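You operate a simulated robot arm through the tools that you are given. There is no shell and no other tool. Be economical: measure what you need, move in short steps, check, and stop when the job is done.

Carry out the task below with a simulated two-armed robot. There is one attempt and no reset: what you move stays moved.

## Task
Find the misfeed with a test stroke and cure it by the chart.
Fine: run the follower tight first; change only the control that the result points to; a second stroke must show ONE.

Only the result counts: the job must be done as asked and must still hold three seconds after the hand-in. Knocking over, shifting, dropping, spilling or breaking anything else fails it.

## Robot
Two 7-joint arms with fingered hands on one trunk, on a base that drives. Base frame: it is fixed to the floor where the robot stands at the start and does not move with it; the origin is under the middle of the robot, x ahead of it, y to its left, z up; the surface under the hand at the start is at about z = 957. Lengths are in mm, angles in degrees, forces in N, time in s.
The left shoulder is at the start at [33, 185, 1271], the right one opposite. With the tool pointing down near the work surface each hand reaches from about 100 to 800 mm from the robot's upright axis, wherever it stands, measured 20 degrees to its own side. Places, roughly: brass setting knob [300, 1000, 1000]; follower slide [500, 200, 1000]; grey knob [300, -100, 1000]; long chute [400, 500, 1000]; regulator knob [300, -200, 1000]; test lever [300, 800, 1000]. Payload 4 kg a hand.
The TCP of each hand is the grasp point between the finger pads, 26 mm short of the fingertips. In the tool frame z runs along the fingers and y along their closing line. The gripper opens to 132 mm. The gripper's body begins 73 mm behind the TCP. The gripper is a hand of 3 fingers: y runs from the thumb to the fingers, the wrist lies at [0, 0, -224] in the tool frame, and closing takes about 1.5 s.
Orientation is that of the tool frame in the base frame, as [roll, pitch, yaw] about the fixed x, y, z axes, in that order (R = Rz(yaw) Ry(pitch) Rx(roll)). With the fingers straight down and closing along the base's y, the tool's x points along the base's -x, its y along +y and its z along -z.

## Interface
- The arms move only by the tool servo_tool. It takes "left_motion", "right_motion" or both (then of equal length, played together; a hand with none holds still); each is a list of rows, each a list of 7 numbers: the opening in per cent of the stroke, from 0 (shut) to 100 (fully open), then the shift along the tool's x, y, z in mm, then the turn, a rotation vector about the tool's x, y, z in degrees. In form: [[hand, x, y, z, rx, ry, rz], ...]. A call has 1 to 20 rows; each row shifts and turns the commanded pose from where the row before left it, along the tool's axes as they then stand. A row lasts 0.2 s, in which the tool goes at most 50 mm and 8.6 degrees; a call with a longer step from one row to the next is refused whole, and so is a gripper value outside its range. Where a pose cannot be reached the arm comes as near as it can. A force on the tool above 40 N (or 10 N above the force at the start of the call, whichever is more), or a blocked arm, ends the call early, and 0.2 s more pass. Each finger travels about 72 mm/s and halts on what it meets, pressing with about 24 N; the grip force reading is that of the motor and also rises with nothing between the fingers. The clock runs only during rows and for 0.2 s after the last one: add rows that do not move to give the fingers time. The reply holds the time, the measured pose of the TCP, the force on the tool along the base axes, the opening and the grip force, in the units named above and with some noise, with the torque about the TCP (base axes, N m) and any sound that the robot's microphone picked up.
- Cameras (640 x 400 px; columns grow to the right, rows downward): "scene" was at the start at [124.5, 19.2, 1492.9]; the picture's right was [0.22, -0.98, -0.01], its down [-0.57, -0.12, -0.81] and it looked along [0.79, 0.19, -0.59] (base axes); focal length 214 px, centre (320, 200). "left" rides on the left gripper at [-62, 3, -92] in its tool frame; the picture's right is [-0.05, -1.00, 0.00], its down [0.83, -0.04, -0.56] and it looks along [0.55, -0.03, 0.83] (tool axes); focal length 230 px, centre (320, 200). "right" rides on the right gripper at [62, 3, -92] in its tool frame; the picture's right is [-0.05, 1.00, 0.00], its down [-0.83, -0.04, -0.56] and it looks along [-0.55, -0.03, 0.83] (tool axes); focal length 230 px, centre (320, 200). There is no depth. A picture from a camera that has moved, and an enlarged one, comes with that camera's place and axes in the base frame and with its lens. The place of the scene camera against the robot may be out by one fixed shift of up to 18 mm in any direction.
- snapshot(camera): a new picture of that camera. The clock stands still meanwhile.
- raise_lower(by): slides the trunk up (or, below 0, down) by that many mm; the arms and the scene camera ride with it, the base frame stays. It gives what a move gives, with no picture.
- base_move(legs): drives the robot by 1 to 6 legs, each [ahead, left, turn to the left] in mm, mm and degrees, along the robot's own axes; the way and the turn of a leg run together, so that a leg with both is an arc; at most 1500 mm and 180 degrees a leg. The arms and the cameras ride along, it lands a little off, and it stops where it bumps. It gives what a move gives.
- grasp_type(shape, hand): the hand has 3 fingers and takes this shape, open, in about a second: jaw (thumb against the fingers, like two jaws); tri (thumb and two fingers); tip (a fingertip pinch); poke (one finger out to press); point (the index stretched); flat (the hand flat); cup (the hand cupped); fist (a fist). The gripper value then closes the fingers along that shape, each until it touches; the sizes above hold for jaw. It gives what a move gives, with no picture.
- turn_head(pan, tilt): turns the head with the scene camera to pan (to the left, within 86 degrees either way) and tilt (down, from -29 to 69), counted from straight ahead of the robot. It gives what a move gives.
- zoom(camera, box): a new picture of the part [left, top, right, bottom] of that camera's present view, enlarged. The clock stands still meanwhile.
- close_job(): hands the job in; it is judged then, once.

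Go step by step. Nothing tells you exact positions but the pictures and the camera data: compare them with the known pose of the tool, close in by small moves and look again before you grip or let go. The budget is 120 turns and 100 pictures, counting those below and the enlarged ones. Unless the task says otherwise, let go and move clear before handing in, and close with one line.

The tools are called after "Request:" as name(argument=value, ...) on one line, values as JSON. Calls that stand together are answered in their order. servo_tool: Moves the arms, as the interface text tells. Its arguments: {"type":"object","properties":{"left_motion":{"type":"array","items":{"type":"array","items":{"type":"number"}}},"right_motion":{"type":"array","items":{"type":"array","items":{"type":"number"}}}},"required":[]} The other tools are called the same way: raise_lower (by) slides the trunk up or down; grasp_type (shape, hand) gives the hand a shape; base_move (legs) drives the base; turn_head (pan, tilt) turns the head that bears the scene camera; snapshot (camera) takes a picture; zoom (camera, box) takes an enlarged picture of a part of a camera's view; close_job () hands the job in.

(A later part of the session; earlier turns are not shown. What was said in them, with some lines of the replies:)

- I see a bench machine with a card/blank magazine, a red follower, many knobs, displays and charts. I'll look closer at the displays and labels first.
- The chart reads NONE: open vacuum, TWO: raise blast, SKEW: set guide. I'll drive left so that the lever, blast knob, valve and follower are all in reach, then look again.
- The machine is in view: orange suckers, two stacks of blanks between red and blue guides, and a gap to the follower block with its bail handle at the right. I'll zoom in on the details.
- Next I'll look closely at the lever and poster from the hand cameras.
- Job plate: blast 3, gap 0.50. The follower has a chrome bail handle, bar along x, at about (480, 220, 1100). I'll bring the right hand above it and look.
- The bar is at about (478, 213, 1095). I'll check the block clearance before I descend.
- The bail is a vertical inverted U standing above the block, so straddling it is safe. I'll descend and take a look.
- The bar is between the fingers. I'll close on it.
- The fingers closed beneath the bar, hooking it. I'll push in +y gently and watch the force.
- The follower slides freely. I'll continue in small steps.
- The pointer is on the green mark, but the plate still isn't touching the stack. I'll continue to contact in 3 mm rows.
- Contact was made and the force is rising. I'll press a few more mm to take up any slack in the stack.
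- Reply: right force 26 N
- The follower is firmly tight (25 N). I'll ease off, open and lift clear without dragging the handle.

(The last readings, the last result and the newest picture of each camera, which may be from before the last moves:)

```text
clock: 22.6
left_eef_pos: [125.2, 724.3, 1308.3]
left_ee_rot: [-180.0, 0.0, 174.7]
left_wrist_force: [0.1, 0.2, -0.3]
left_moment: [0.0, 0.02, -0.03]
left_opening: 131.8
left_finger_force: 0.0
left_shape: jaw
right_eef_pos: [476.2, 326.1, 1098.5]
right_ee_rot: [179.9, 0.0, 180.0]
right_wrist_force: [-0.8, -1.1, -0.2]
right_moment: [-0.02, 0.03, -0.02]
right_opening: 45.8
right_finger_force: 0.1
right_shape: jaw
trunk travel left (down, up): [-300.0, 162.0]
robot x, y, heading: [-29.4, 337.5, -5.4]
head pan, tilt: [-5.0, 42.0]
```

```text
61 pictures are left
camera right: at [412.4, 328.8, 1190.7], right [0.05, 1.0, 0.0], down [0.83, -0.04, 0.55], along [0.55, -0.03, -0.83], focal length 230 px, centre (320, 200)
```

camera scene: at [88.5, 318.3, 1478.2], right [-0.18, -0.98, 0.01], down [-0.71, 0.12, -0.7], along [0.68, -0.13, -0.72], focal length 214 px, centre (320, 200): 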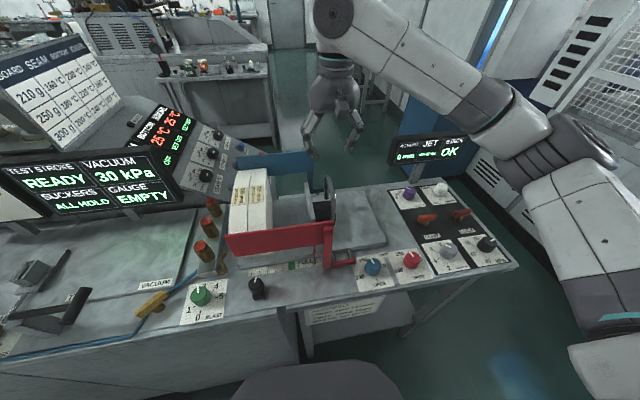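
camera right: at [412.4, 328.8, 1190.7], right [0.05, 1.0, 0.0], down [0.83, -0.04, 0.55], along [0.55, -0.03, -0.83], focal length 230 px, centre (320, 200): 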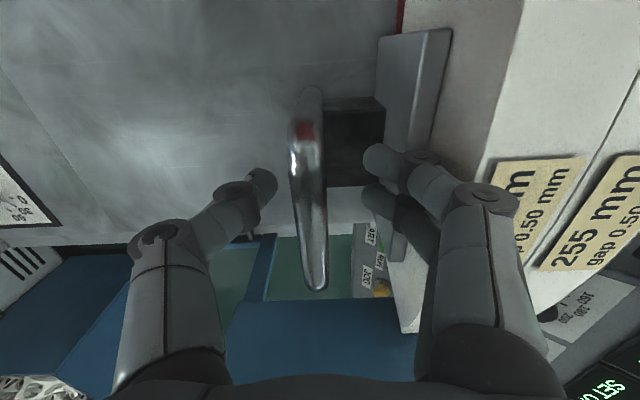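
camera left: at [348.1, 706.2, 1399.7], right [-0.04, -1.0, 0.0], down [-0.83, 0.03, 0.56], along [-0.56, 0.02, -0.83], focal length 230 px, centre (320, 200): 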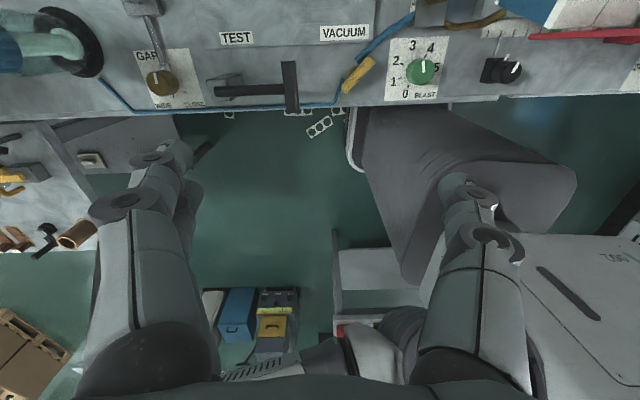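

Free now. I'll lift the right hand and park it to the right, then bring the left hand toward the test lever.

Request:
servo_tool(right_motion=[[35, 0, -2, -20, 0, 0, 0], [35, 0, 0, -40, 0, 0, 0], [35, 0, 0, -45, 0, 0, 0], [35, 0, 0, -45, 0, 0, 0], [35, 0, -48, 0, 0, 0, 0], [35, 0, -48, 0, 0, 0, 0], [35, 0, -48, 0, 0, 0, 0], [35, 0, -48, 0, 0, 0, 0]])

Request:
turn_head(pan=35, tilt=42)

Request:
snapshot(camera="scene")

Request:
zoom(camera="scene", box=[120, 160, 320, 310])

Request:
zoom(camera="scene", box=[300, 160, 500, 310])

```text
clock: 24.4
left_eef_pos: [125.3, 723.1, 1308.8]
left_ee_rot: [179.8, 0.1, 174.7]
left_wrist_force: [0.0, -0.5, 0.1]
left_moment: [0.01, 0.0, -0.01]
left_opening: 131.9
left_finger_force: 0.0
left_shape: jaw
right_eef_pos: [474.3, 131.2, 1247.0]
right_ee_rot: [179.9, -0.1, -180.0]
right_wrist_force: [0.4, -0.3, 0.2]
right_moment: [0.03, -0.01, 0.02]
right_opening: 46.1
right_finger_force: 0.0
right_shape: jaw
trunk travel left (down, up): [-300.0, 162.0]
robot x, y, heading: [-29.8, 337.2, -5.0]
head pan, tilt: [-5.0, 42.0]
```

```text
clock: 25.5
left_eef_pos: [126.5, 724.9, 1308.5]
left_ee_rot: [180.0, 0.0, 174.8]
left_wrist_force: [0.6, 0.2, -0.4]
left_moment: [0.04, -0.03, -0.02]
left_opening: 131.8
left_finger_force: 0.0
left_shape: jaw
right_eef_pos: [473.1, 134.1, 1248.3]
right_ee_rot: [180.0, -0.1, 179.9]
right_wrist_force: [-0.4, 0.3, -0.5]
right_moment: [0.0, 0.0, 0.03]
right_opening: 45.8
right_finger_force: 0.1
right_shape: jaw
trunk travel left (down, up): [-300.0, 162.0]
robot x, y, heading: [-29.1, 337.8, -5.4]
head pan, tilt: [35.0, 42.0]
```

```text
60 pictures are left
camera scene: at [79.0, 373.4, 1479.2], right [0.49, -0.87, -0.04], down [-0.63, -0.33, -0.7], along [0.6, 0.37, -0.71], focal length 214 px, centre (320, 200)
```

scene: 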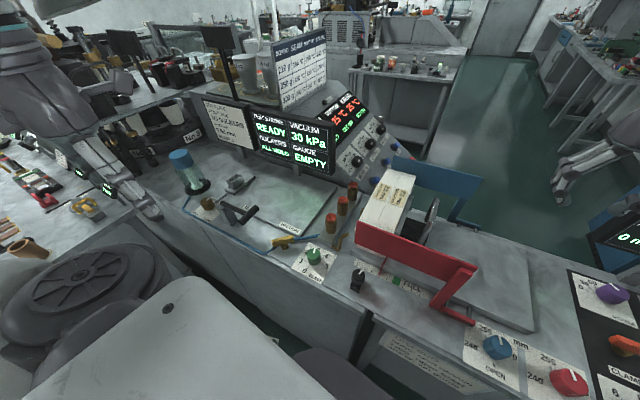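

```text
2.67 times, centred on (220, 235) of scene
camera zoom: at [79.0, 373.4, 1479.2], right [0.49, -0.87, -0.04], down [-0.63, -0.33, -0.7], along [0.6, 0.37, -0.71], focal length 572 px, centre (587, 107)
```

zoom: 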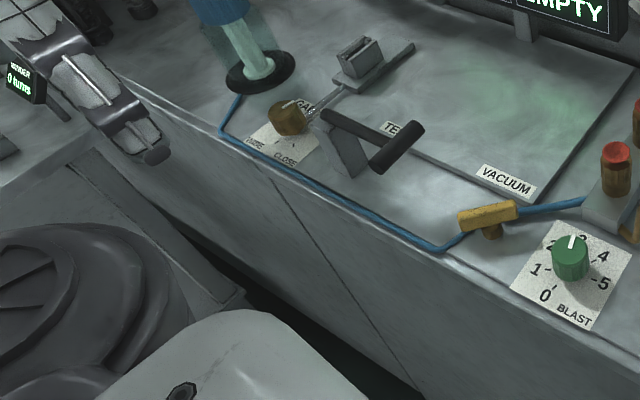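

```text
2.67 times, centred on (400, 235) of scene
camera zoom: at [79.0, 373.4, 1479.2], right [0.49, -0.87, -0.04], down [-0.63, -0.33, -0.7], along [0.6, 0.37, -0.71], focal length 572 px, centre (107, 107)
```

zoom: 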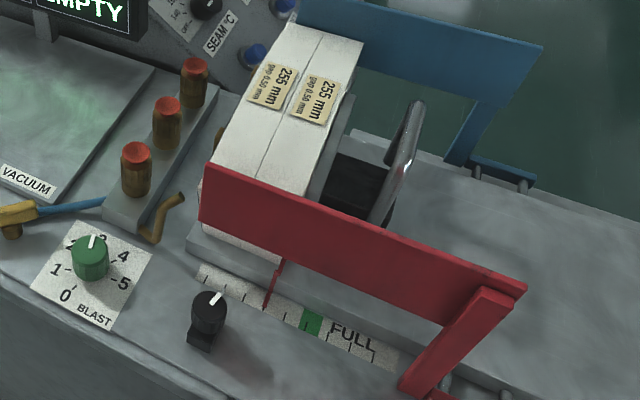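

The follower sits tight on the stack. The test lever is pivoted at about (300, 812), with a cross grip at about (302, 750, 1043). I'll bring the left hand above it with fingers shut.

Request:
servo_tool(left_motion=[[80, 0, 0, 0, 0, 0, -5.3], [60, -44, 7, 0, 0, 0, 0], [40, -44, 7, 0, 0, 0, 0], [20, -44, 7, 0, 0, 0, 0], [0, -44, 7, 20, 0, 0, 0], [0, 0, 0, 45, 0, 0, 0], [0, 0, 0, 45, 0, 0, 0], [0, 0, 0, 40, 0, 0, 0], [0, 0, 0, 20, 0, 0, 0], [0, 0, 0, 0, 0, 0, 0]])

Request:
snapshot(camera="left")

Request:
zoom(camera="scene", box=[120, 140, 320, 290])

```text
clock: 27.7
left_eef_pos: [305.1, 753.0, 1137.8]
left_ee_rot: [180.0, -0.1, 180.0]
left_wrist_force: [0.7, 0.6, -0.5]
left_moment: [0.01, 0.0, -0.01]
left_opening: 0.0
left_finger_force: 24.0
left_shape: jaw
right_eef_pos: [474.5, 134.5, 1247.7]
right_ee_rot: [-180.0, -0.1, -180.0]
right_wrist_force: [0.1, 0.9, 0.8]
right_moment: [0.01, 0.04, 0.01]
right_opening: 45.9
right_finger_force: 0.0
right_shape: jaw
trunk travel left (down, up): [-300.0, 162.0]
robot x, y, heading: [-29.3, 336.2, -5.2]
head pan, tilt: [35.0, 42.0]
```

```text
57 pictures are left
camera left: at [367.7, 755.2, 1230.4], right [0.05, -1.0, 0.0], down [-0.83, -0.04, 0.56], along [-0.56, -0.03, -0.83], focal length 230 px, centre (320, 200)
```

left: 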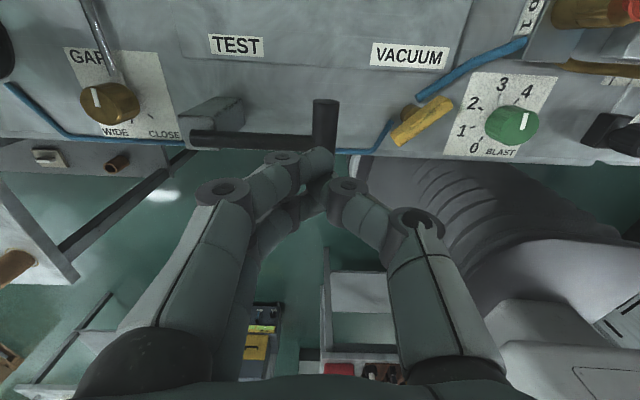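

```text
2.67 times, centred on (220, 215) of scene
camera zoom: at [79.9, 374.4, 1479.1], right [0.49, -0.87, -0.04], down [-0.63, -0.33, -0.7], along [0.6, 0.37, -0.71], focal length 572 px, centre (587, 160)
```

zoom: 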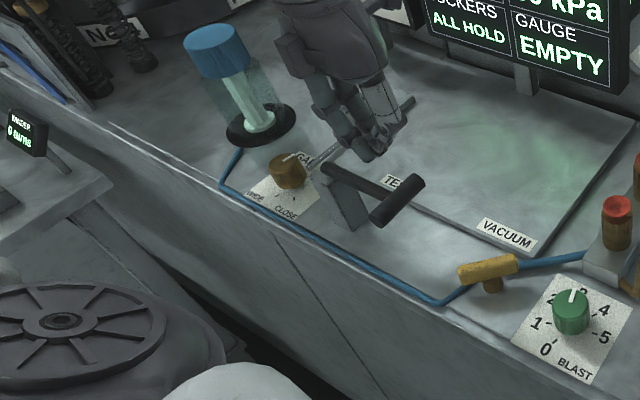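

The hand is directly above the grip. I'll lower to contact.

Request:
servo_tool(left_motion=[[0, 0, -3, 25, 0, 0, 0], [0, 0, 0, 20, 0, 0, 0], [0, 0, 0, 8, 0, 0, 0], [0, 0, 0, 4, 0, 0, 0], [0, 0, 0, 4, 0, 0, 0]])

Request:
zoom(camera="scene", box=[120, 140, 320, 290])

```text
clock: 28.9
left_eef_pos: [302.4, 749.7, 1077.9]
left_ee_rot: [-180.0, -0.1, 180.0]
left_wrist_force: [1.0, -0.2, 2.5]
left_moment: [-0.01, -0.04, -0.01]
left_opening: 0.0
left_finger_force: 23.8
left_shape: jaw
right_eef_pos: [473.5, 133.9, 1247.8]
right_ee_rot: [179.9, -0.2, -180.0]
right_wrist_force: [-0.3, -0.3, -0.6]
right_moment: [0.02, 0.0, -0.04]
right_opening: 45.8
right_finger_force: 0.1
right_shape: jaw
trunk travel left (down, up): [-300.0, 162.0]
robot x, y, heading: [-29.3, 338.8, -5.3]
head pan, tilt: [35.0, 42.0]
```

```text
2.67 times, centred on (220, 215) of scene
camera zoom: at [79.1, 374.0, 1479.2], right [0.49, -0.87, -0.04], down [-0.63, -0.33, -0.7], along [0.6, 0.37, -0.71], focal length 572 px, centre (587, 160)
```

zoom: 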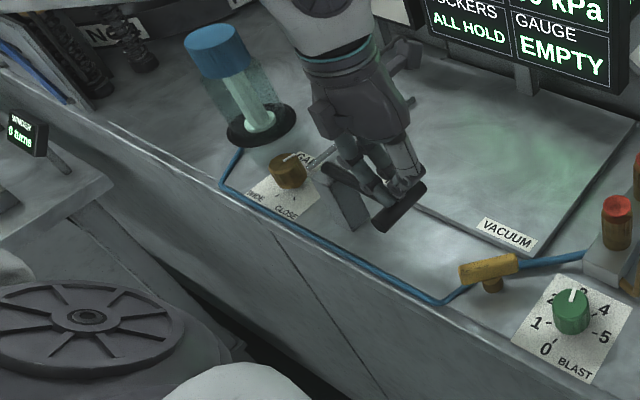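

Contact. I'll press down along the arc.

Request:
servo_tool(left_motion=[[0, 0, 0, 6, 0, 0, 0], [0, 0, 0, 6, 0, 0, 0], [0, 0, 1, 6, 0, 0, 0], [0, 0, 1, 6, 0, 0, 0]])

Request:
zoom(camera="scene", box=[120, 110, 360, 290])

```text
clock: 29.9
left_eef_pos: [301.7, 750.8, 1052.5]
left_ee_rot: [180.0, -0.1, 180.0]
left_wrist_force: [0.3, -2.3, 3.8]
left_moment: [-0.02, 0.0, -0.03]
left_opening: 0.2
left_finger_force: 24.1
left_shape: jaw
right_eef_pos: [473.2, 134.6, 1247.2]
right_ee_rot: [180.0, -0.1, -180.0]
right_wrist_force: [-0.3, -0.6, 0.3]
right_moment: [0.02, 0.03, -0.01]
right_opening: 45.8
right_finger_force: 0.0
right_shape: jaw
trunk travel left (down, up): [-300.0, 162.0]
robot x, y, heading: [-28.1, 336.0, -5.3]
head pan, tilt: [35.0, 42.0]
```

```text
2.22 times, centred on (240, 200) of scene
camera zoom: at [79.0, 373.8, 1479.2], right [0.49, -0.87, -0.04], down [-0.63, -0.33, -0.7], along [0.6, 0.37, -0.71], focal length 477 px, centre (498, 200)
```

zoom: 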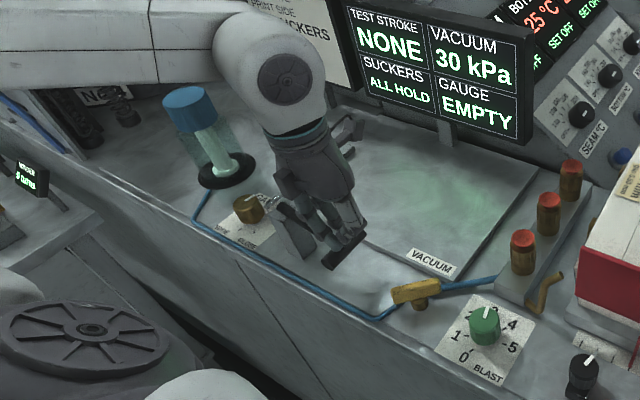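

The test shows NONE, so the cure is to open the vacuum valve. I'll lift off and look at the yellow valve.

Request:
servo_tool(left_motion=[[0, 0, 0, -15, 0, 0, 0], [0, 0, 0, -30, 0, 0, 0], [0, 0, 0, -45, 0, 0, 0], [0, 0, 0, -45, 0, 0, 0], [0, -40, -20, -20, 0, 0, 0], [0, -40, -20, 0, 0, 0, 0], [0, 0, 0, 0, 0, 0, 0]])

Request:
zoom(camera="scene", box=[120, 110, 360, 290])

Request:
zoom(camera="scene", box=[240, 200, 340, 280])

Request:
snapshot(camera="left")

```text
clock: 31.5
left_eef_pos: [381.8, 712.9, 1204.2]
left_ee_rot: [-180.0, 0.0, -179.9]
left_wrist_force: [-0.3, 0.4, 0.0]
left_moment: [0.0, -0.03, 0.0]
left_opening: 0.0
left_finger_force: 23.8
left_shape: jaw
right_eef_pos: [472.4, 133.7, 1248.1]
right_ee_rot: [-180.0, 0.1, -180.0]
right_wrist_force: [-0.5, 0.0, 0.0]
right_moment: [0.02, 0.0, 0.01]
right_opening: 46.0
right_finger_force: 0.0
right_shape: jaw
trunk travel left (down, up): [-300.0, 162.0]
robot x, y, heading: [-32.7, 335.2, -5.3]
head pan, tilt: [35.0, 42.0]
```

```text
2.22 times, centred on (240, 200) of scene
camera zoom: at [76.6, 374.2, 1479.4], right [0.49, -0.87, -0.04], down [-0.63, -0.33, -0.7], along [0.6, 0.37, -0.71], focal length 477 px, centre (498, 200)
```

zoom: 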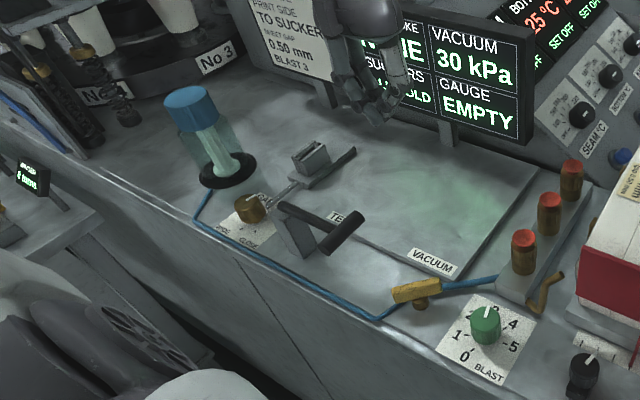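

```text
5.00 times, centred on (290, 240) of scene
camera zoom: at [76.6, 374.2, 1479.4], right [0.49, -0.87, -0.04], down [-0.63, -0.33, -0.7], along [0.6, 0.37, -0.71], focal length 1072 px, centre (470, 0)
```

zoom: 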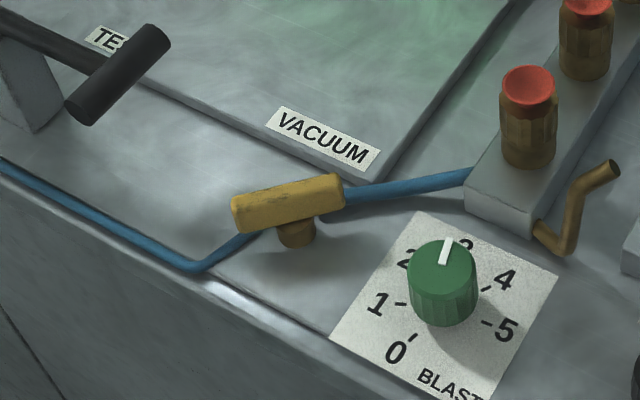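

```text
51 pictures are left
camera left: at [444.6, 715.6, 1297.1], right [0.05, -1.0, 0.0], down [-0.83, -0.04, 0.55], along [-0.55, -0.03, -0.83], focal length 230 px, centre (320, 200)
```

left: 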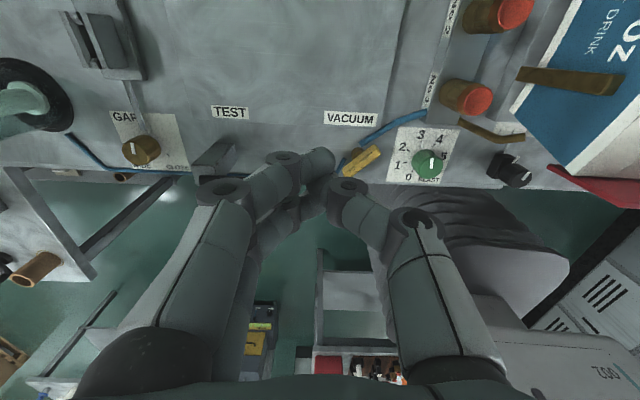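

NONE was caused by low vacuum (30 kPa). The yellow valve handle is at about (309, 646, 985), lying at roughly -45° azimuth. I'll bring the left hand above it, turned so the fingers close across the handle.

Request:
servo_tool(left_motion=[[10, 24.3, -22.3, 28, 0, 0, 0], [20, 24.3, -22.3, 28, 0, 0, 0], [40, 24.4, -22.4, 28, 0, 0, 0], [40, 0, 0, 0, 0, 0, 7.5], [40, 0, 0, 0, 0, 0, 7.5], [40, 0, 0, 0, 0, 0, 7.5], [40, 0, 0, 0, 0, 0, 7.5], [40, 0, 0, 0, 0, 0, 7.5], [40, 0, 0, 0, 0, 0, 7.5], [40, 0, 0, 0, 0, 0, 0]])

Request:
snapshot(camera="left")

Request:
zoom(camera="scene", box=[210, 140, 370, 280])

```text
clock: 33.7
left_eef_pos: [309.2, 644.5, 1123.1]
left_ee_rot: [-179.9, 0.0, 134.9]
left_wrist_force: [0.8, 0.2, -0.5]
left_moment: [0.0, 0.0, 0.0]
left_opening: 52.3
left_finger_force: 0.1
left_shape: jaw
right_eef_pos: [474.5, 135.2, 1248.2]
right_ee_rot: [180.0, -0.1, -180.0]
right_wrist_force: [0.1, -0.2, 0.4]
right_moment: [-0.03, -0.02, 0.01]
right_opening: 45.9
right_finger_force: 0.0
right_shape: jaw
trunk travel left (down, up): [-300.0, 162.0]
robot x, y, heading: [-28.1, 333.2, -5.2]
head pan, tilt: [35.0, 42.0]
```

```text
50 pictures are left
camera left: at [356.9, 602.9, 1216.0], right [-0.67, -0.74, 0.0], down [-0.62, 0.56, 0.56], along [-0.41, 0.37, -0.83], focal length 230 px, centre (320, 200)
```

left: 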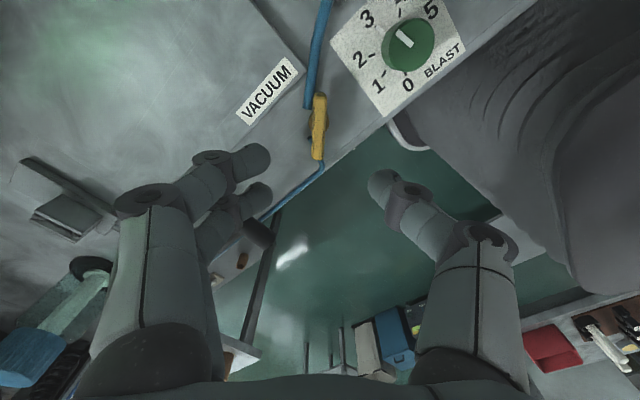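

```text
2.86 times, centred on (290, 210) of scene
camera zoom: at [79.0, 374.4, 1479.2], right [0.49, -0.87, -0.04], down [-0.63, -0.33, -0.7], along [0.6, 0.37, -0.71], focal length 613 px, centre (406, 171)
```

zoom: 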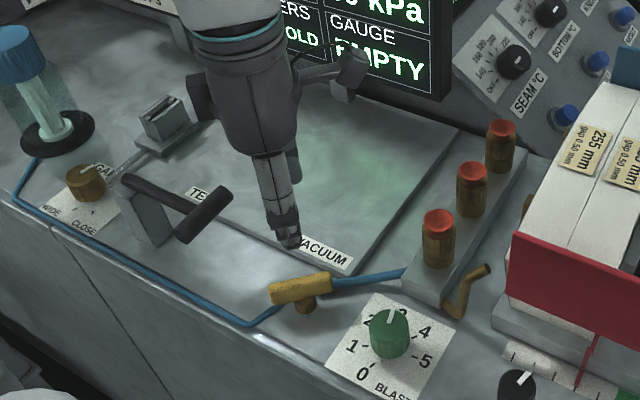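

Aligned over the handle. I'll descend to just above it, then around it.

Request:
servo_tool(left_motion=[[38, -2, 2, 40, 0, 0, 0], [36, 0, 0, 40, 0, 0, 0], [36, 0, 0, 0, 0, 0, 0]])

Request:
snapshot(camera="left")

Request:
zoom(camera="scene", box=[210, 140, 370, 280])

```text
clock: 34.5
left_eef_pos: [313.5, 642.8, 1046.4]
left_ee_rot: [-180.0, 0.0, 134.9]
left_wrist_force: [0.3, 0.7, -0.6]
left_moment: [-0.01, -0.01, -0.02]
left_opening: 47.7
left_finger_force: 0.1
left_shape: jaw
right_eef_pos: [475.1, 134.6, 1248.2]
right_ee_rot: [180.0, 0.0, -180.0]
right_wrist_force: [0.1, 0.3, 0.0]
right_moment: [0.01, 0.02, -0.02]
right_opening: 46.0
right_finger_force: 0.0
right_shape: jaw
trunk travel left (down, up): [-300.0, 162.0]
robot x, y, heading: [-30.9, 335.6, -5.3]
head pan, tilt: [35.0, 42.0]
```

```text
48 pictures are left
camera left: at [360.0, 600.8, 1138.6], right [-0.67, -0.74, 0.0], down [-0.62, 0.56, 0.56], along [-0.41, 0.37, -0.83], focal length 230 px, centre (320, 200)
```

left: 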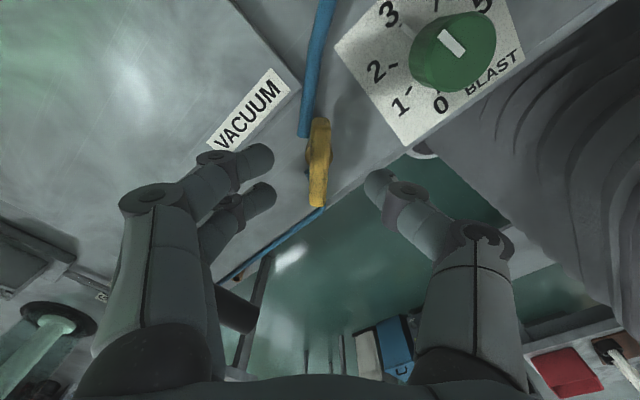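

```text
2.86 times, centred on (290, 210) of scene
camera zoom: at [78.5, 374.0, 1479.3], right [0.49, -0.87, -0.04], down [-0.63, -0.33, -0.7], along [0.6, 0.37, -0.71], focal length 613 px, centre (406, 171)
```

zoom: 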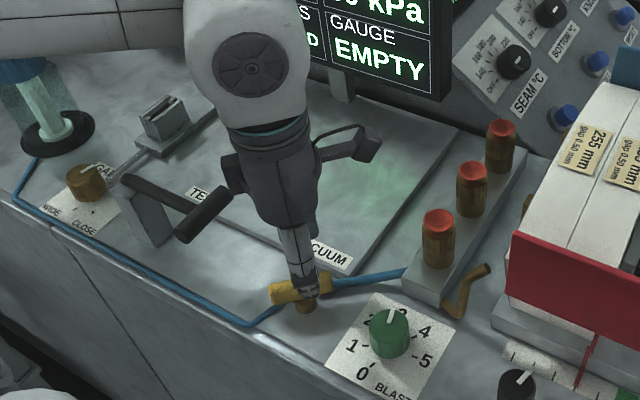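

Request:
servo_tool(left_motion=[[36, 6, 0, 16, 0, 0, 0], [36, 0, 0, 16, 0, 0, 0], [36, 0, 0, 11, 0, 0, 0], [24, 0, 0, 0, 0, 0, 0], [12, 0, 0, 0, 0, 0, 0], [0, 0, 0, 0, 0, 0, 0], [0, 0, 0, 0, 0, 0, 0], [0, 0, 0, 0, 0, 0, 0]])

Request:
snapshot(camera="left")

Request:
zoom(camera="scene", box=[210, 100, 370, 280])

```text
clock: 36.3
left_eef_pos: [308.0, 649.1, 1002.0]
left_ee_rot: [-179.9, 0.0, 135.0]
left_wrist_force: [-0.7, 0.0, -4.1]
left_moment: [-0.01, -0.02, 0.04]
left_opening: 8.0
left_finger_force: 23.8
left_shape: jaw
right_eef_pos: [473.7, 135.3, 1247.7]
right_ee_rot: [180.0, -0.1, -179.9]
right_wrist_force: [-0.8, -0.3, -0.8]
right_moment: [-0.01, -0.01, -0.03]
right_opening: 46.1
right_finger_force: 0.0
right_shape: jaw
trunk travel left (down, up): [-300.0, 162.0]
robot x, y, heading: [-29.7, 336.5, -5.6]
head pan, tilt: [35.0, 42.0]
```

```text
46 pictures are left
camera left: at [354.6, 607.2, 1094.6], right [-0.67, -0.74, 0.0], down [-0.62, 0.56, 0.56], along [-0.41, 0.37, -0.83], focal length 230 px, centre (320, 200)
```

left: 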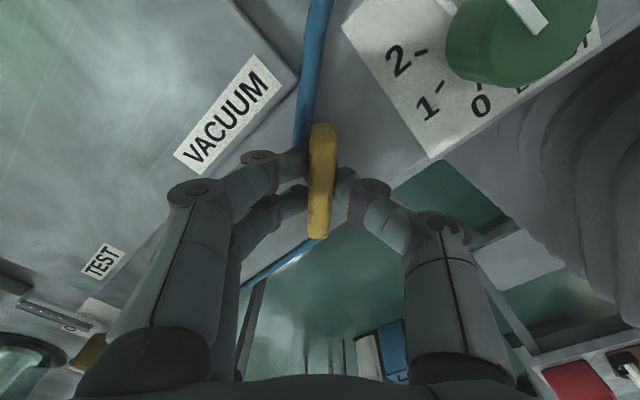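

```text
2.22 times, centred on (290, 190) of scene
camera zoom: at [79.2, 374.5, 1479.1], right [0.49, -0.87, -0.04], down [-0.63, -0.33, -0.7], along [0.6, 0.37, -0.71], focal length 477 px, centre (387, 222)
```

zoom: 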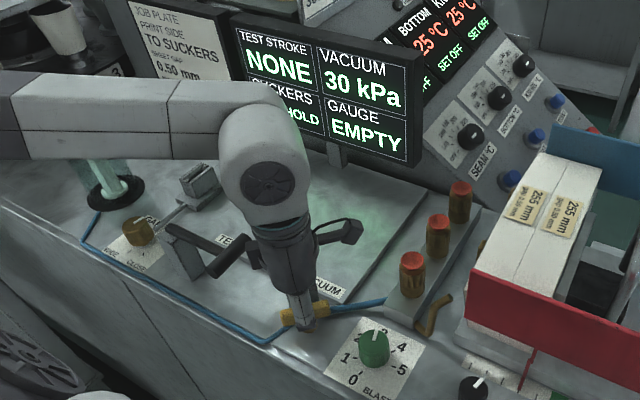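

The handle is gripped. I'll try a small turn (clockwise from above) and read the vacuum display.

Request:
servo_tool(left_motion=[[0, 0, 0, 0, 0, 0, 5], [0, 0, 0, 0, 0, 0, 5], [0, 0, 0, 0, 0, 0, 0]])

Request:
zoom(camera="scene", box=[210, 100, 370, 280])

```text
clock: 37.1
left_eef_pos: [307.3, 648.5, 1001.1]
left_ee_rot: [179.9, 0.0, 125.1]
left_wrist_force: [-1.2, 3.8, 9.4]
left_moment: [0.1, -0.03, 0.05]
left_opening: 8.2
left_finger_force: 23.6
left_shape: jaw
right_eef_pos: [472.9, 134.3, 1248.2]
right_ee_rot: [-180.0, 0.0, -180.0]
right_wrist_force: [0.4, 0.4, 0.8]
right_moment: [-0.01, -0.01, 0.0]
right_opening: 46.0
right_finger_force: 0.1
right_shape: jaw
trunk travel left (down, up): [-300.0, 162.0]
robot x, y, heading: [-28.7, 338.1, -5.2]
head pan, tilt: [35.0, 42.0]
```

```text
2.22 times, centred on (290, 190) of scene
camera zoom: at [78.3, 374.4, 1479.3], right [0.49, -0.87, -0.04], down [-0.63, -0.33, -0.7], along [0.6, 0.37, -0.71], focal length 477 px, centre (387, 222)
```

zoom: 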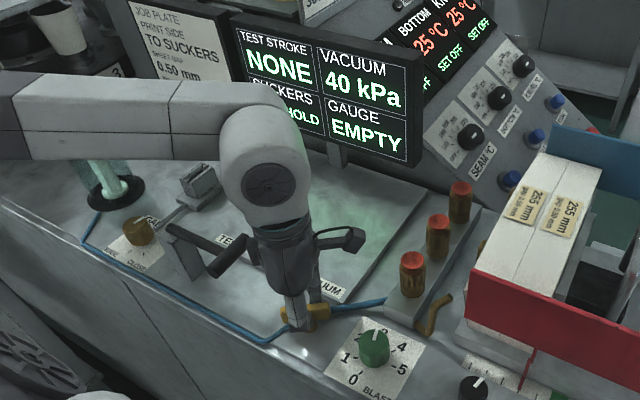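

Turning this way raises it (40 kPa). I'll continue.

Request:
servo_tool(left_motion=[[0, 0, 0, 0, 0, 0, 5], [0, 0, 0, 0, 0, 0, 5], [0, 0, 0, 0, 0, 0, 5], [0, 0, 0, 0, 0, 0, 5], [0, 0, 0, 0, 0, 0, 0]])

Request:
zoom(camera="scene", box=[210, 100, 370, 280])

```text
clock: 38.3
left_eef_pos: [307.9, 648.0, 1000.0]
left_ee_rot: [179.9, 0.0, 104.9]
left_wrist_force: [-1.5, 6.2, 18.7]
left_moment: [0.09, -0.03, 0.02]
left_opening: 8.4
left_finger_force: 23.8
left_shape: jaw
right_eef_pos: [471.6, 133.3, 1247.8]
right_ee_rot: [180.0, -0.1, 179.9]
right_wrist_force: [-0.3, -0.4, -0.3]
right_moment: [-0.03, 0.02, -0.01]
right_opening: 45.7
right_finger_force: 0.0
right_shape: jaw
trunk travel left (down, up): [-300.0, 162.0]
robot x, y, heading: [-29.7, 334.1, -5.5]
head pan, tilt: [35.0, 42.0]
```

```text
2.22 times, centred on (290, 190) of scene
camera zoom: at [77.8, 374.2, 1479.3], right [0.49, -0.87, -0.04], down [-0.63, -0.33, -0.7], along [0.6, 0.37, -0.71], focal length 477 px, centre (387, 222)
```

zoom: 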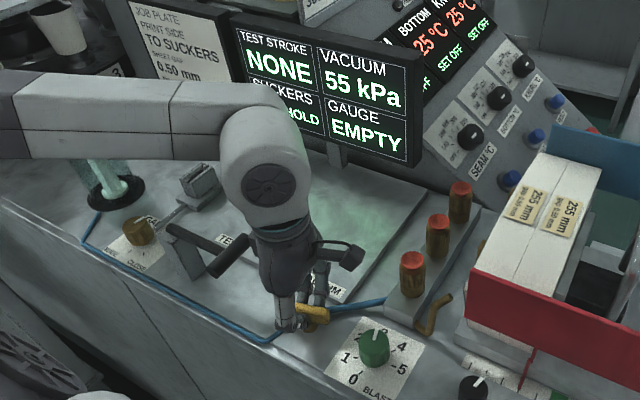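

55 kPa. I'll relieve the vertical force slightly and turn further toward fully open.

Request:
servo_tool(left_motion=[[0, 0, 0, -2, 0, 0, 4], [0, 0, 0, -1, 0, 0, 4], [0, 0, 0, 0, 0, 0, 4], [0, 0, 0, 0, 0, 0, 3], [0, 0, 0, 0, 0, 0, 0]])

Request:
zoom(camera="scene", box=[210, 100, 370, 280])

```text
clock: 39.5
left_eef_pos: [307.1, 647.5, 1000.5]
left_ee_rot: [-179.9, 0.0, 90.0]
left_wrist_force: [-1.2, 0.9, -8.8]
left_moment: [-0.02, -0.05, 0.06]
left_opening: 8.0
left_finger_force: 24.2
left_shape: jaw
right_eef_pos: [473.8, 135.2, 1246.1]
right_ee_rot: [-179.9, -0.1, 180.0]
right_wrist_force: [-0.6, 0.0, -0.2]
right_moment: [0.02, -0.01, -0.01]
right_opening: 46.0
right_finger_force: 0.0
right_shape: jaw
trunk travel left (down, up): [-300.0, 162.0]
robot x, y, heading: [-28.2, 339.9, -5.5]
head pan, tilt: [35.0, 42.0]
```

```text
2.22 times, centred on (290, 190) of scene
camera zoom: at [79.5, 375.0, 1479.0], right [0.49, -0.87, -0.04], down [-0.63, -0.33, -0.7], along [0.6, 0.37, -0.71], focal length 477 px, centre (387, 222)
```

zoom: 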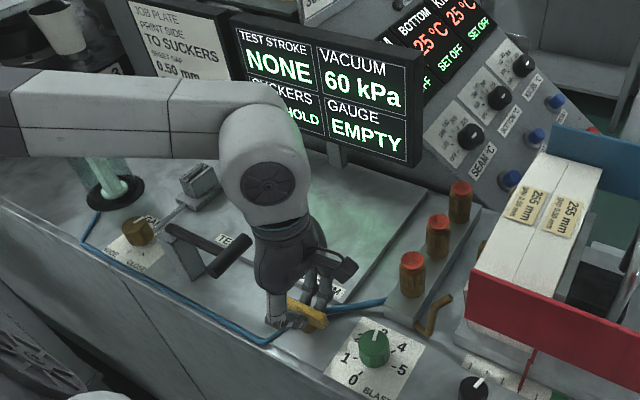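

60 kPa, with the handle along the bench edge. I'll check whether it's at its end with a few more degrees.

Request:
servo_tool(left_motion=[[0, 0, 0, 0, 0, 0, 4], [0, 0, 0, 0, 0, 0, 4], [0, 0, 0, 0, 0, 0, 0]])

Request:
zoom(camera="scene", box=[210, 100, 370, 280])

Request:
snapshot(camera="left")

```text
clock: 40.3
left_eef_pos: [307.1, 648.9, 1002.6]
left_ee_rot: [-179.9, 0.1, 82.0]
left_wrist_force: [-2.0, -2.4, -10.6]
left_moment: [-0.05, 0.03, 0.28]
left_opening: 7.7
left_finger_force: 24.1
left_shape: jaw
right_eef_pos: [474.8, 134.6, 1248.8]
right_ee_rot: [180.0, -0.1, -180.0]
right_wrist_force: [0.3, -0.3, -0.9]
right_moment: [0.01, 0.0, -0.03]
right_opening: 45.9
right_finger_force: 0.0
right_shape: jaw
trunk travel left (down, up): [-300.0, 162.0]
robot x, y, heading: [-28.3, 334.4, -5.3]
head pan, tilt: [35.0, 42.0]
```

```text
2.22 times, centred on (290, 190) of scene
camera zoom: at [79.3, 374.7, 1479.1], right [0.49, -0.87, -0.04], down [-0.63, -0.33, -0.7], along [0.6, 0.37, -0.71], focal length 477 px, centre (387, 222)
```

zoom: 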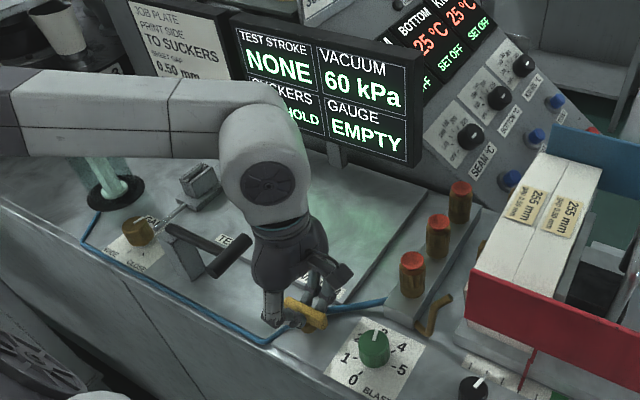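

```text
40 pictures are left
camera left: at [303.3, 586.5, 1095.1], right [-1.0, 0.09, 0.0], down [0.07, 0.83, 0.55], along [0.05, 0.55, -0.83], focal length 230 px, centre (320, 200)
```

left: 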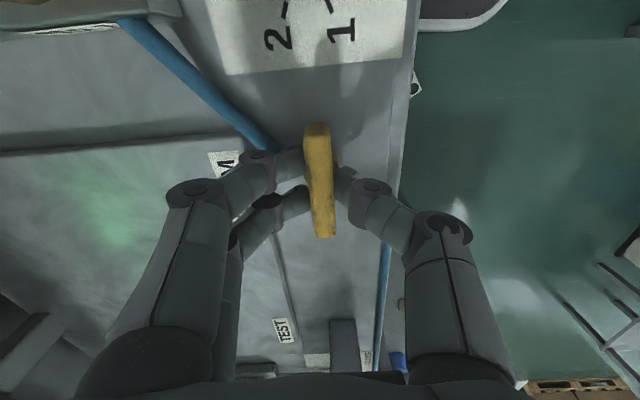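

The valve is at its stop, fully open at 60 kPa. I'll release and lift.

Request:
servo_tool(left_motion=[[0, 0, 0, 0, 0, 0, -5], [10, 0, 0, 0, 0, 0, 0], [20, 0, 0, 0, 0, 0, 0], [30, 0, 0, 0, 0, 0, 0], [36, 0, 0, 0, 0, 0, 0], [36, 0, 0, -20, 0, 0, 0], [36, 0, 0, -40, 0, 0, 0], [36, 0, 0, -45, 0, 0, 0], [36, 0, 0, -45, 0, 0, 0]])

Request:
zoom(camera="scene", box=[210, 100, 370, 280])

```text
clock: 42.3
left_eef_pos: [308.1, 646.6, 1153.9]
left_ee_rot: [-179.8, 0.0, 87.0]
left_wrist_force: [-0.3, 0.3, 0.1]
left_moment: [0.0, -0.01, -0.05]
left_opening: 47.4
left_finger_force: 0.0
left_shape: jaw
right_eef_pos: [474.0, 134.1, 1247.5]
right_ee_rot: [180.0, -0.1, 179.9]
right_wrist_force: [-0.4, 0.3, -0.2]
right_moment: [0.01, 0.01, 0.0]
right_opening: 46.0
right_finger_force: 0.0
right_shape: jaw
trunk travel left (down, up): [-300.0, 162.0]
robot x, y, heading: [-29.8, 336.2, -5.4]
head pan, tilt: [35.0, 42.0]
```

```text
2.22 times, centred on (290, 190) of scene
camera zoom: at [79.0, 374.3, 1479.2], right [0.49, -0.87, -0.04], down [-0.63, -0.33, -0.7], along [0.6, 0.37, -0.71], focal length 477 px, centre (387, 222)
```

zoom: 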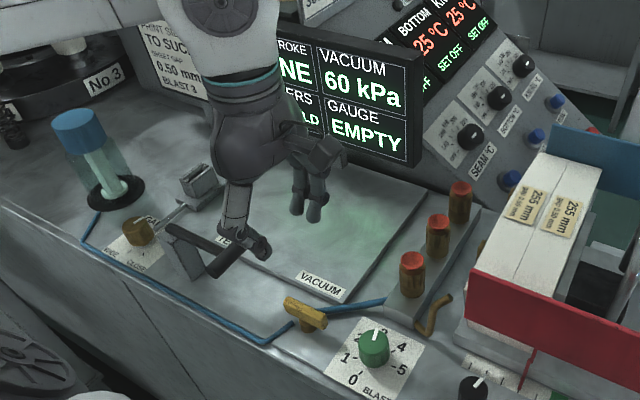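

Now back to the lever for the second stroke: restore the wrist angle, shut the fingers, and move above the grip.

Request:
servo_tool(left_motion=[[30, 0, 0, 0, 0, 0, -7.75], [20, 0, 0, 0, 0, 0, -7.75], [10, 0, 0, 0, 0, 0, -7.75], [0, 0, 0, 0, 0, 0, -7.75], [0, 0, 0, 0, 0, 0, -7.75], [0, 0, 0, 0, 0, 0, -7.75], [0, 0, 0, 0, 0, 0, -7.75], [0, 0, 0, 0, 0, 0, -7.75], [0, 0, 0, 0, 0, 0, -7.75], [0, 0, 0, 0, 0, 0, -7.75], [0, 0, 0, 0, 0, 0, -7.75], [0, 0, 0, 0, 0, 0, -7.75], [0, 2, 35, 0, 0, 0, 0], [0, 2, 35, 0, 0, 0, 0], [0, 1, 34, 16, 0, 0, 0], [0, 0, 0, 0, 0, 0, 0]])

Request:
snapshot(camera="left")

Request:
zoom(camera="scene", box=[120, 110, 360, 290])

```text
clock: 45.7
left_eef_pos: [305.4, 748.8, 1135.5]
left_ee_rot: [179.9, 0.0, 179.6]
left_wrist_force: [0.0, -0.3, 0.0]
left_moment: [0.0, 0.04, 0.01]
left_opening: 0.0
left_finger_force: 24.2
left_shape: jaw
right_eef_pos: [473.2, 131.8, 1247.6]
right_ee_rot: [180.0, 0.0, 179.8]
right_wrist_force: [0.0, -0.5, -0.4]
right_moment: [-0.02, -0.02, -0.01]
right_opening: 46.1
right_finger_force: 0.1
right_shape: jaw
trunk travel left (down, up): [-300.0, 162.0]
robot x, y, heading: [-29.7, 335.5, -5.6]
head pan, tilt: [35.0, 42.0]
```

```text
38 pictures are left
camera left: at [368.4, 751.1, 1228.0], right [0.05, -1.0, 0.0], down [-0.83, -0.04, 0.56], along [-0.55, -0.03, -0.83], focal length 230 px, centre (320, 200)
```

left: 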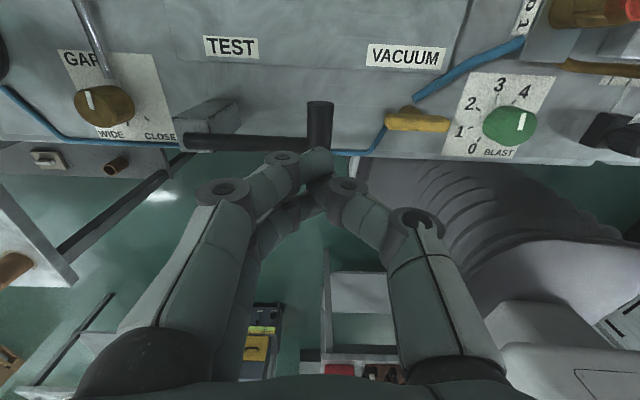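

```text
2.22 times, centred on (240, 200) of scene
camera zoom: at [79.9, 373.4, 1479.1], right [0.49, -0.87, -0.04], down [-0.63, -0.32, -0.7], along [0.6, 0.37, -0.71], focal length 477 px, centre (498, 200)
```

zoom: 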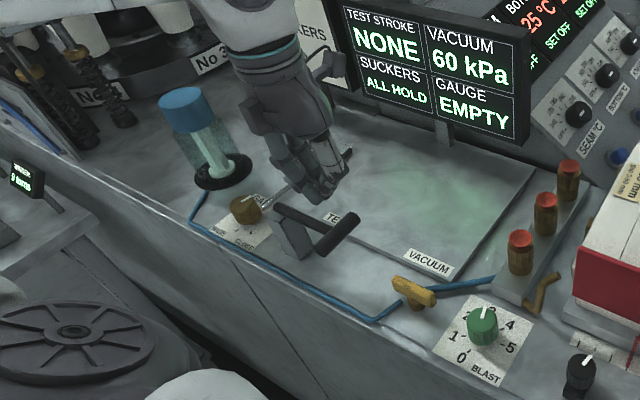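

The lever is up again. I'll repeat the stroke.

Request:
servo_tool(left_motion=[[0, 0, 0, 25, 0, 0, 0], [0, 0, 0, 20, 0, 0, 0], [0, 0, 0, 8, 0, 0, 0], [0, 0, 0, 6, 0, 0, 0], [0, 0, 0, 6, 0, 0, 0], [0, 0, 0, 6, 0, 0, 0], [0, 0, 1, 6, 0, 0, 0], [0, 0, 1, 6, 0, 0, 0], [0, 0, 0, 0, 0, 0, 0]])

Request:
zoom(camera="scene", box=[120, 110, 360, 290])

```text
clock: 47.7
left_eef_pos: [306.4, 749.7, 1054.1]
left_ee_rot: [180.0, 0.0, 179.5]
left_wrist_force: [1.7, -2.2, 2.9]
left_moment: [-0.05, -0.01, -0.01]
left_opening: 0.0
left_finger_force: 24.3
left_shape: jaw
right_eef_pos: [472.8, 128.9, 1247.4]
right_ee_rot: [-179.9, -0.1, 179.5]
right_wrist_force: [0.5, -0.3, 0.3]
right_moment: [0.02, 0.02, 0.03]
right_opening: 46.0
right_finger_force: 0.0
right_shape: jaw
trunk travel left (down, up): [-300.0, 162.0]
robot x, y, heading: [-28.1, 333.5, -5.7]
head pan, tilt: [35.0, 42.0]
```

```text
2.22 times, centred on (240, 200) of scene
camera zoom: at [80.0, 371.5, 1479.2], right [0.49, -0.87, -0.04], down [-0.63, -0.32, -0.7], along [0.6, 0.37, -0.71], focal length 477 px, centre (498, 200)
```

zoom: 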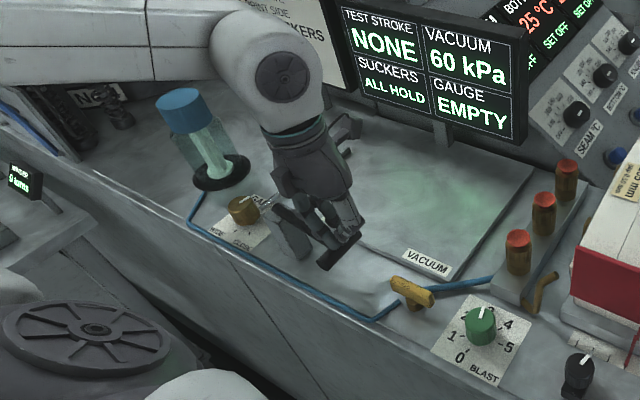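

It still shows the old result, so this may be short of the trigger point. I'll press slightly deeper.

Request:
servo_tool(left_motion=[[0, 0, 1, 5, 0, 0, 0], [0, 0, 1, 5, 0, 0, 0], [0, 0, 0, 0, 0, 0, 0]])

Request:
zoom(camera="scene", box=[120, 110, 360, 290])

```text
clock: 48.5
left_eef_pos: [307.2, 751.3, 1042.5]
left_ee_rot: [179.9, 0.0, 179.6]
left_wrist_force: [-0.7, -1.0, 5.3]
left_moment: [-0.03, 0.05, 0.0]
left_opening: 0.2
left_finger_force: 24.1
left_shape: jaw
right_eef_pos: [472.2, 128.0, 1247.5]
right_ee_rot: [-179.9, 0.0, 179.5]
right_wrist_force: [0.1, -0.6, 0.4]
right_moment: [0.0, -0.02, -0.02]
right_opening: 46.0
right_finger_force: 0.1
right_shape: jaw
trunk travel left (down, up): [-300.0, 162.0]
robot x, y, heading: [-29.5, 336.6, -6.0]
head pan, tilt: [35.0, 42.0]
```

```text
2.22 times, centred on (240, 200) of scene
camera zoom: at [79.5, 371.5, 1479.2], right [0.49, -0.87, -0.04], down [-0.63, -0.32, -0.7], along [0.6, 0.37, -0.71], focal length 477 px, centre (498, 200)
```

zoom: 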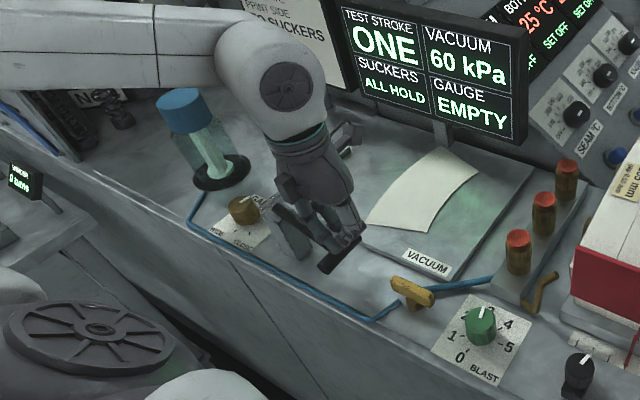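

ONE is shown, and a single blank came out onto the plate. I'll lift straight up, clear of everything, and confirm.

Request:
servo_tool(left_motion=[[0, 0, 0, -15, 0, 0, 0], [0, 0, 0, -30, 0, 0, 0], [0, 0, 0, -45, 0, 0, 0], [0, 0, 0, -45, 0, 0, 0], [0, 0, 0, -45, 0, 0, 0], [0, 40, 0, 0, 0, 0, 0], [0, 40, 0, 0, 0, 0, 0], [0, 40, 0, 0, 0, 0, 0], [0, 0, 0, 0, 0, 0, 0]])

Request:
snapshot(camera="scene")

Request:
zoom(camera="scene", box=[180, 110, 480, 320])

```text
clock: 50.5
left_eef_pos: [188.9, 751.5, 1223.1]
left_ee_rot: [180.0, 0.0, 179.3]
left_wrist_force: [0.7, 0.3, -0.4]
left_moment: [0.0, 0.01, 0.0]
left_opening: 0.0
left_finger_force: 23.9
left_shape: jaw
right_eef_pos: [473.5, 128.8, 1245.5]
right_ee_rot: [-179.9, -0.1, 179.5]
right_wrist_force: [-0.2, 0.2, 0.3]
right_moment: [0.01, 0.02, -0.02]
right_opening: 45.6
right_finger_force: 0.1
right_shape: jaw
trunk travel left (down, up): [-300.0, 162.0]
robot x, y, heading: [-32.3, 336.8, -5.9]
head pan, tilt: [35.0, 42.0]
```

```text
34 pictures are left
camera scene: at [80.5, 372.4, 1479.1], right [0.49, -0.87, -0.04], down [-0.63, -0.32, -0.7], along [0.6, 0.37, -0.71], focal length 214 px, centre (320, 200)
```

scene: 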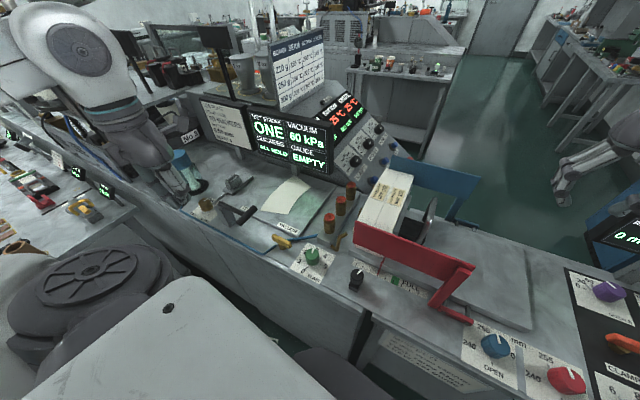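

```text
1.90 times, centred on (330, 215) of scene
camera zoom: at [80.5, 372.4, 1479.1], right [0.49, -0.87, -0.04], down [-0.63, -0.32, -0.7], along [0.6, 0.37, -0.71], focal length 408 px, centre (301, 171)
```

zoom: 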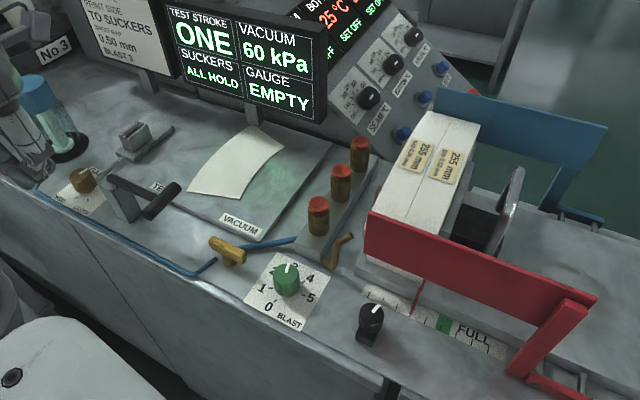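

The display shows ONE at 60 kPa, the follower is still tight on the stack, and both hands are clear. I'm handing in.

Request:
close_job()

```text
The job is handed in.
```

The misfeed is cured: with the follower run tight, the first test stroke showed NONE, so by the chart I opened only the vacuum valve (30 to 60 kPa), and the second stroke showed ONE.
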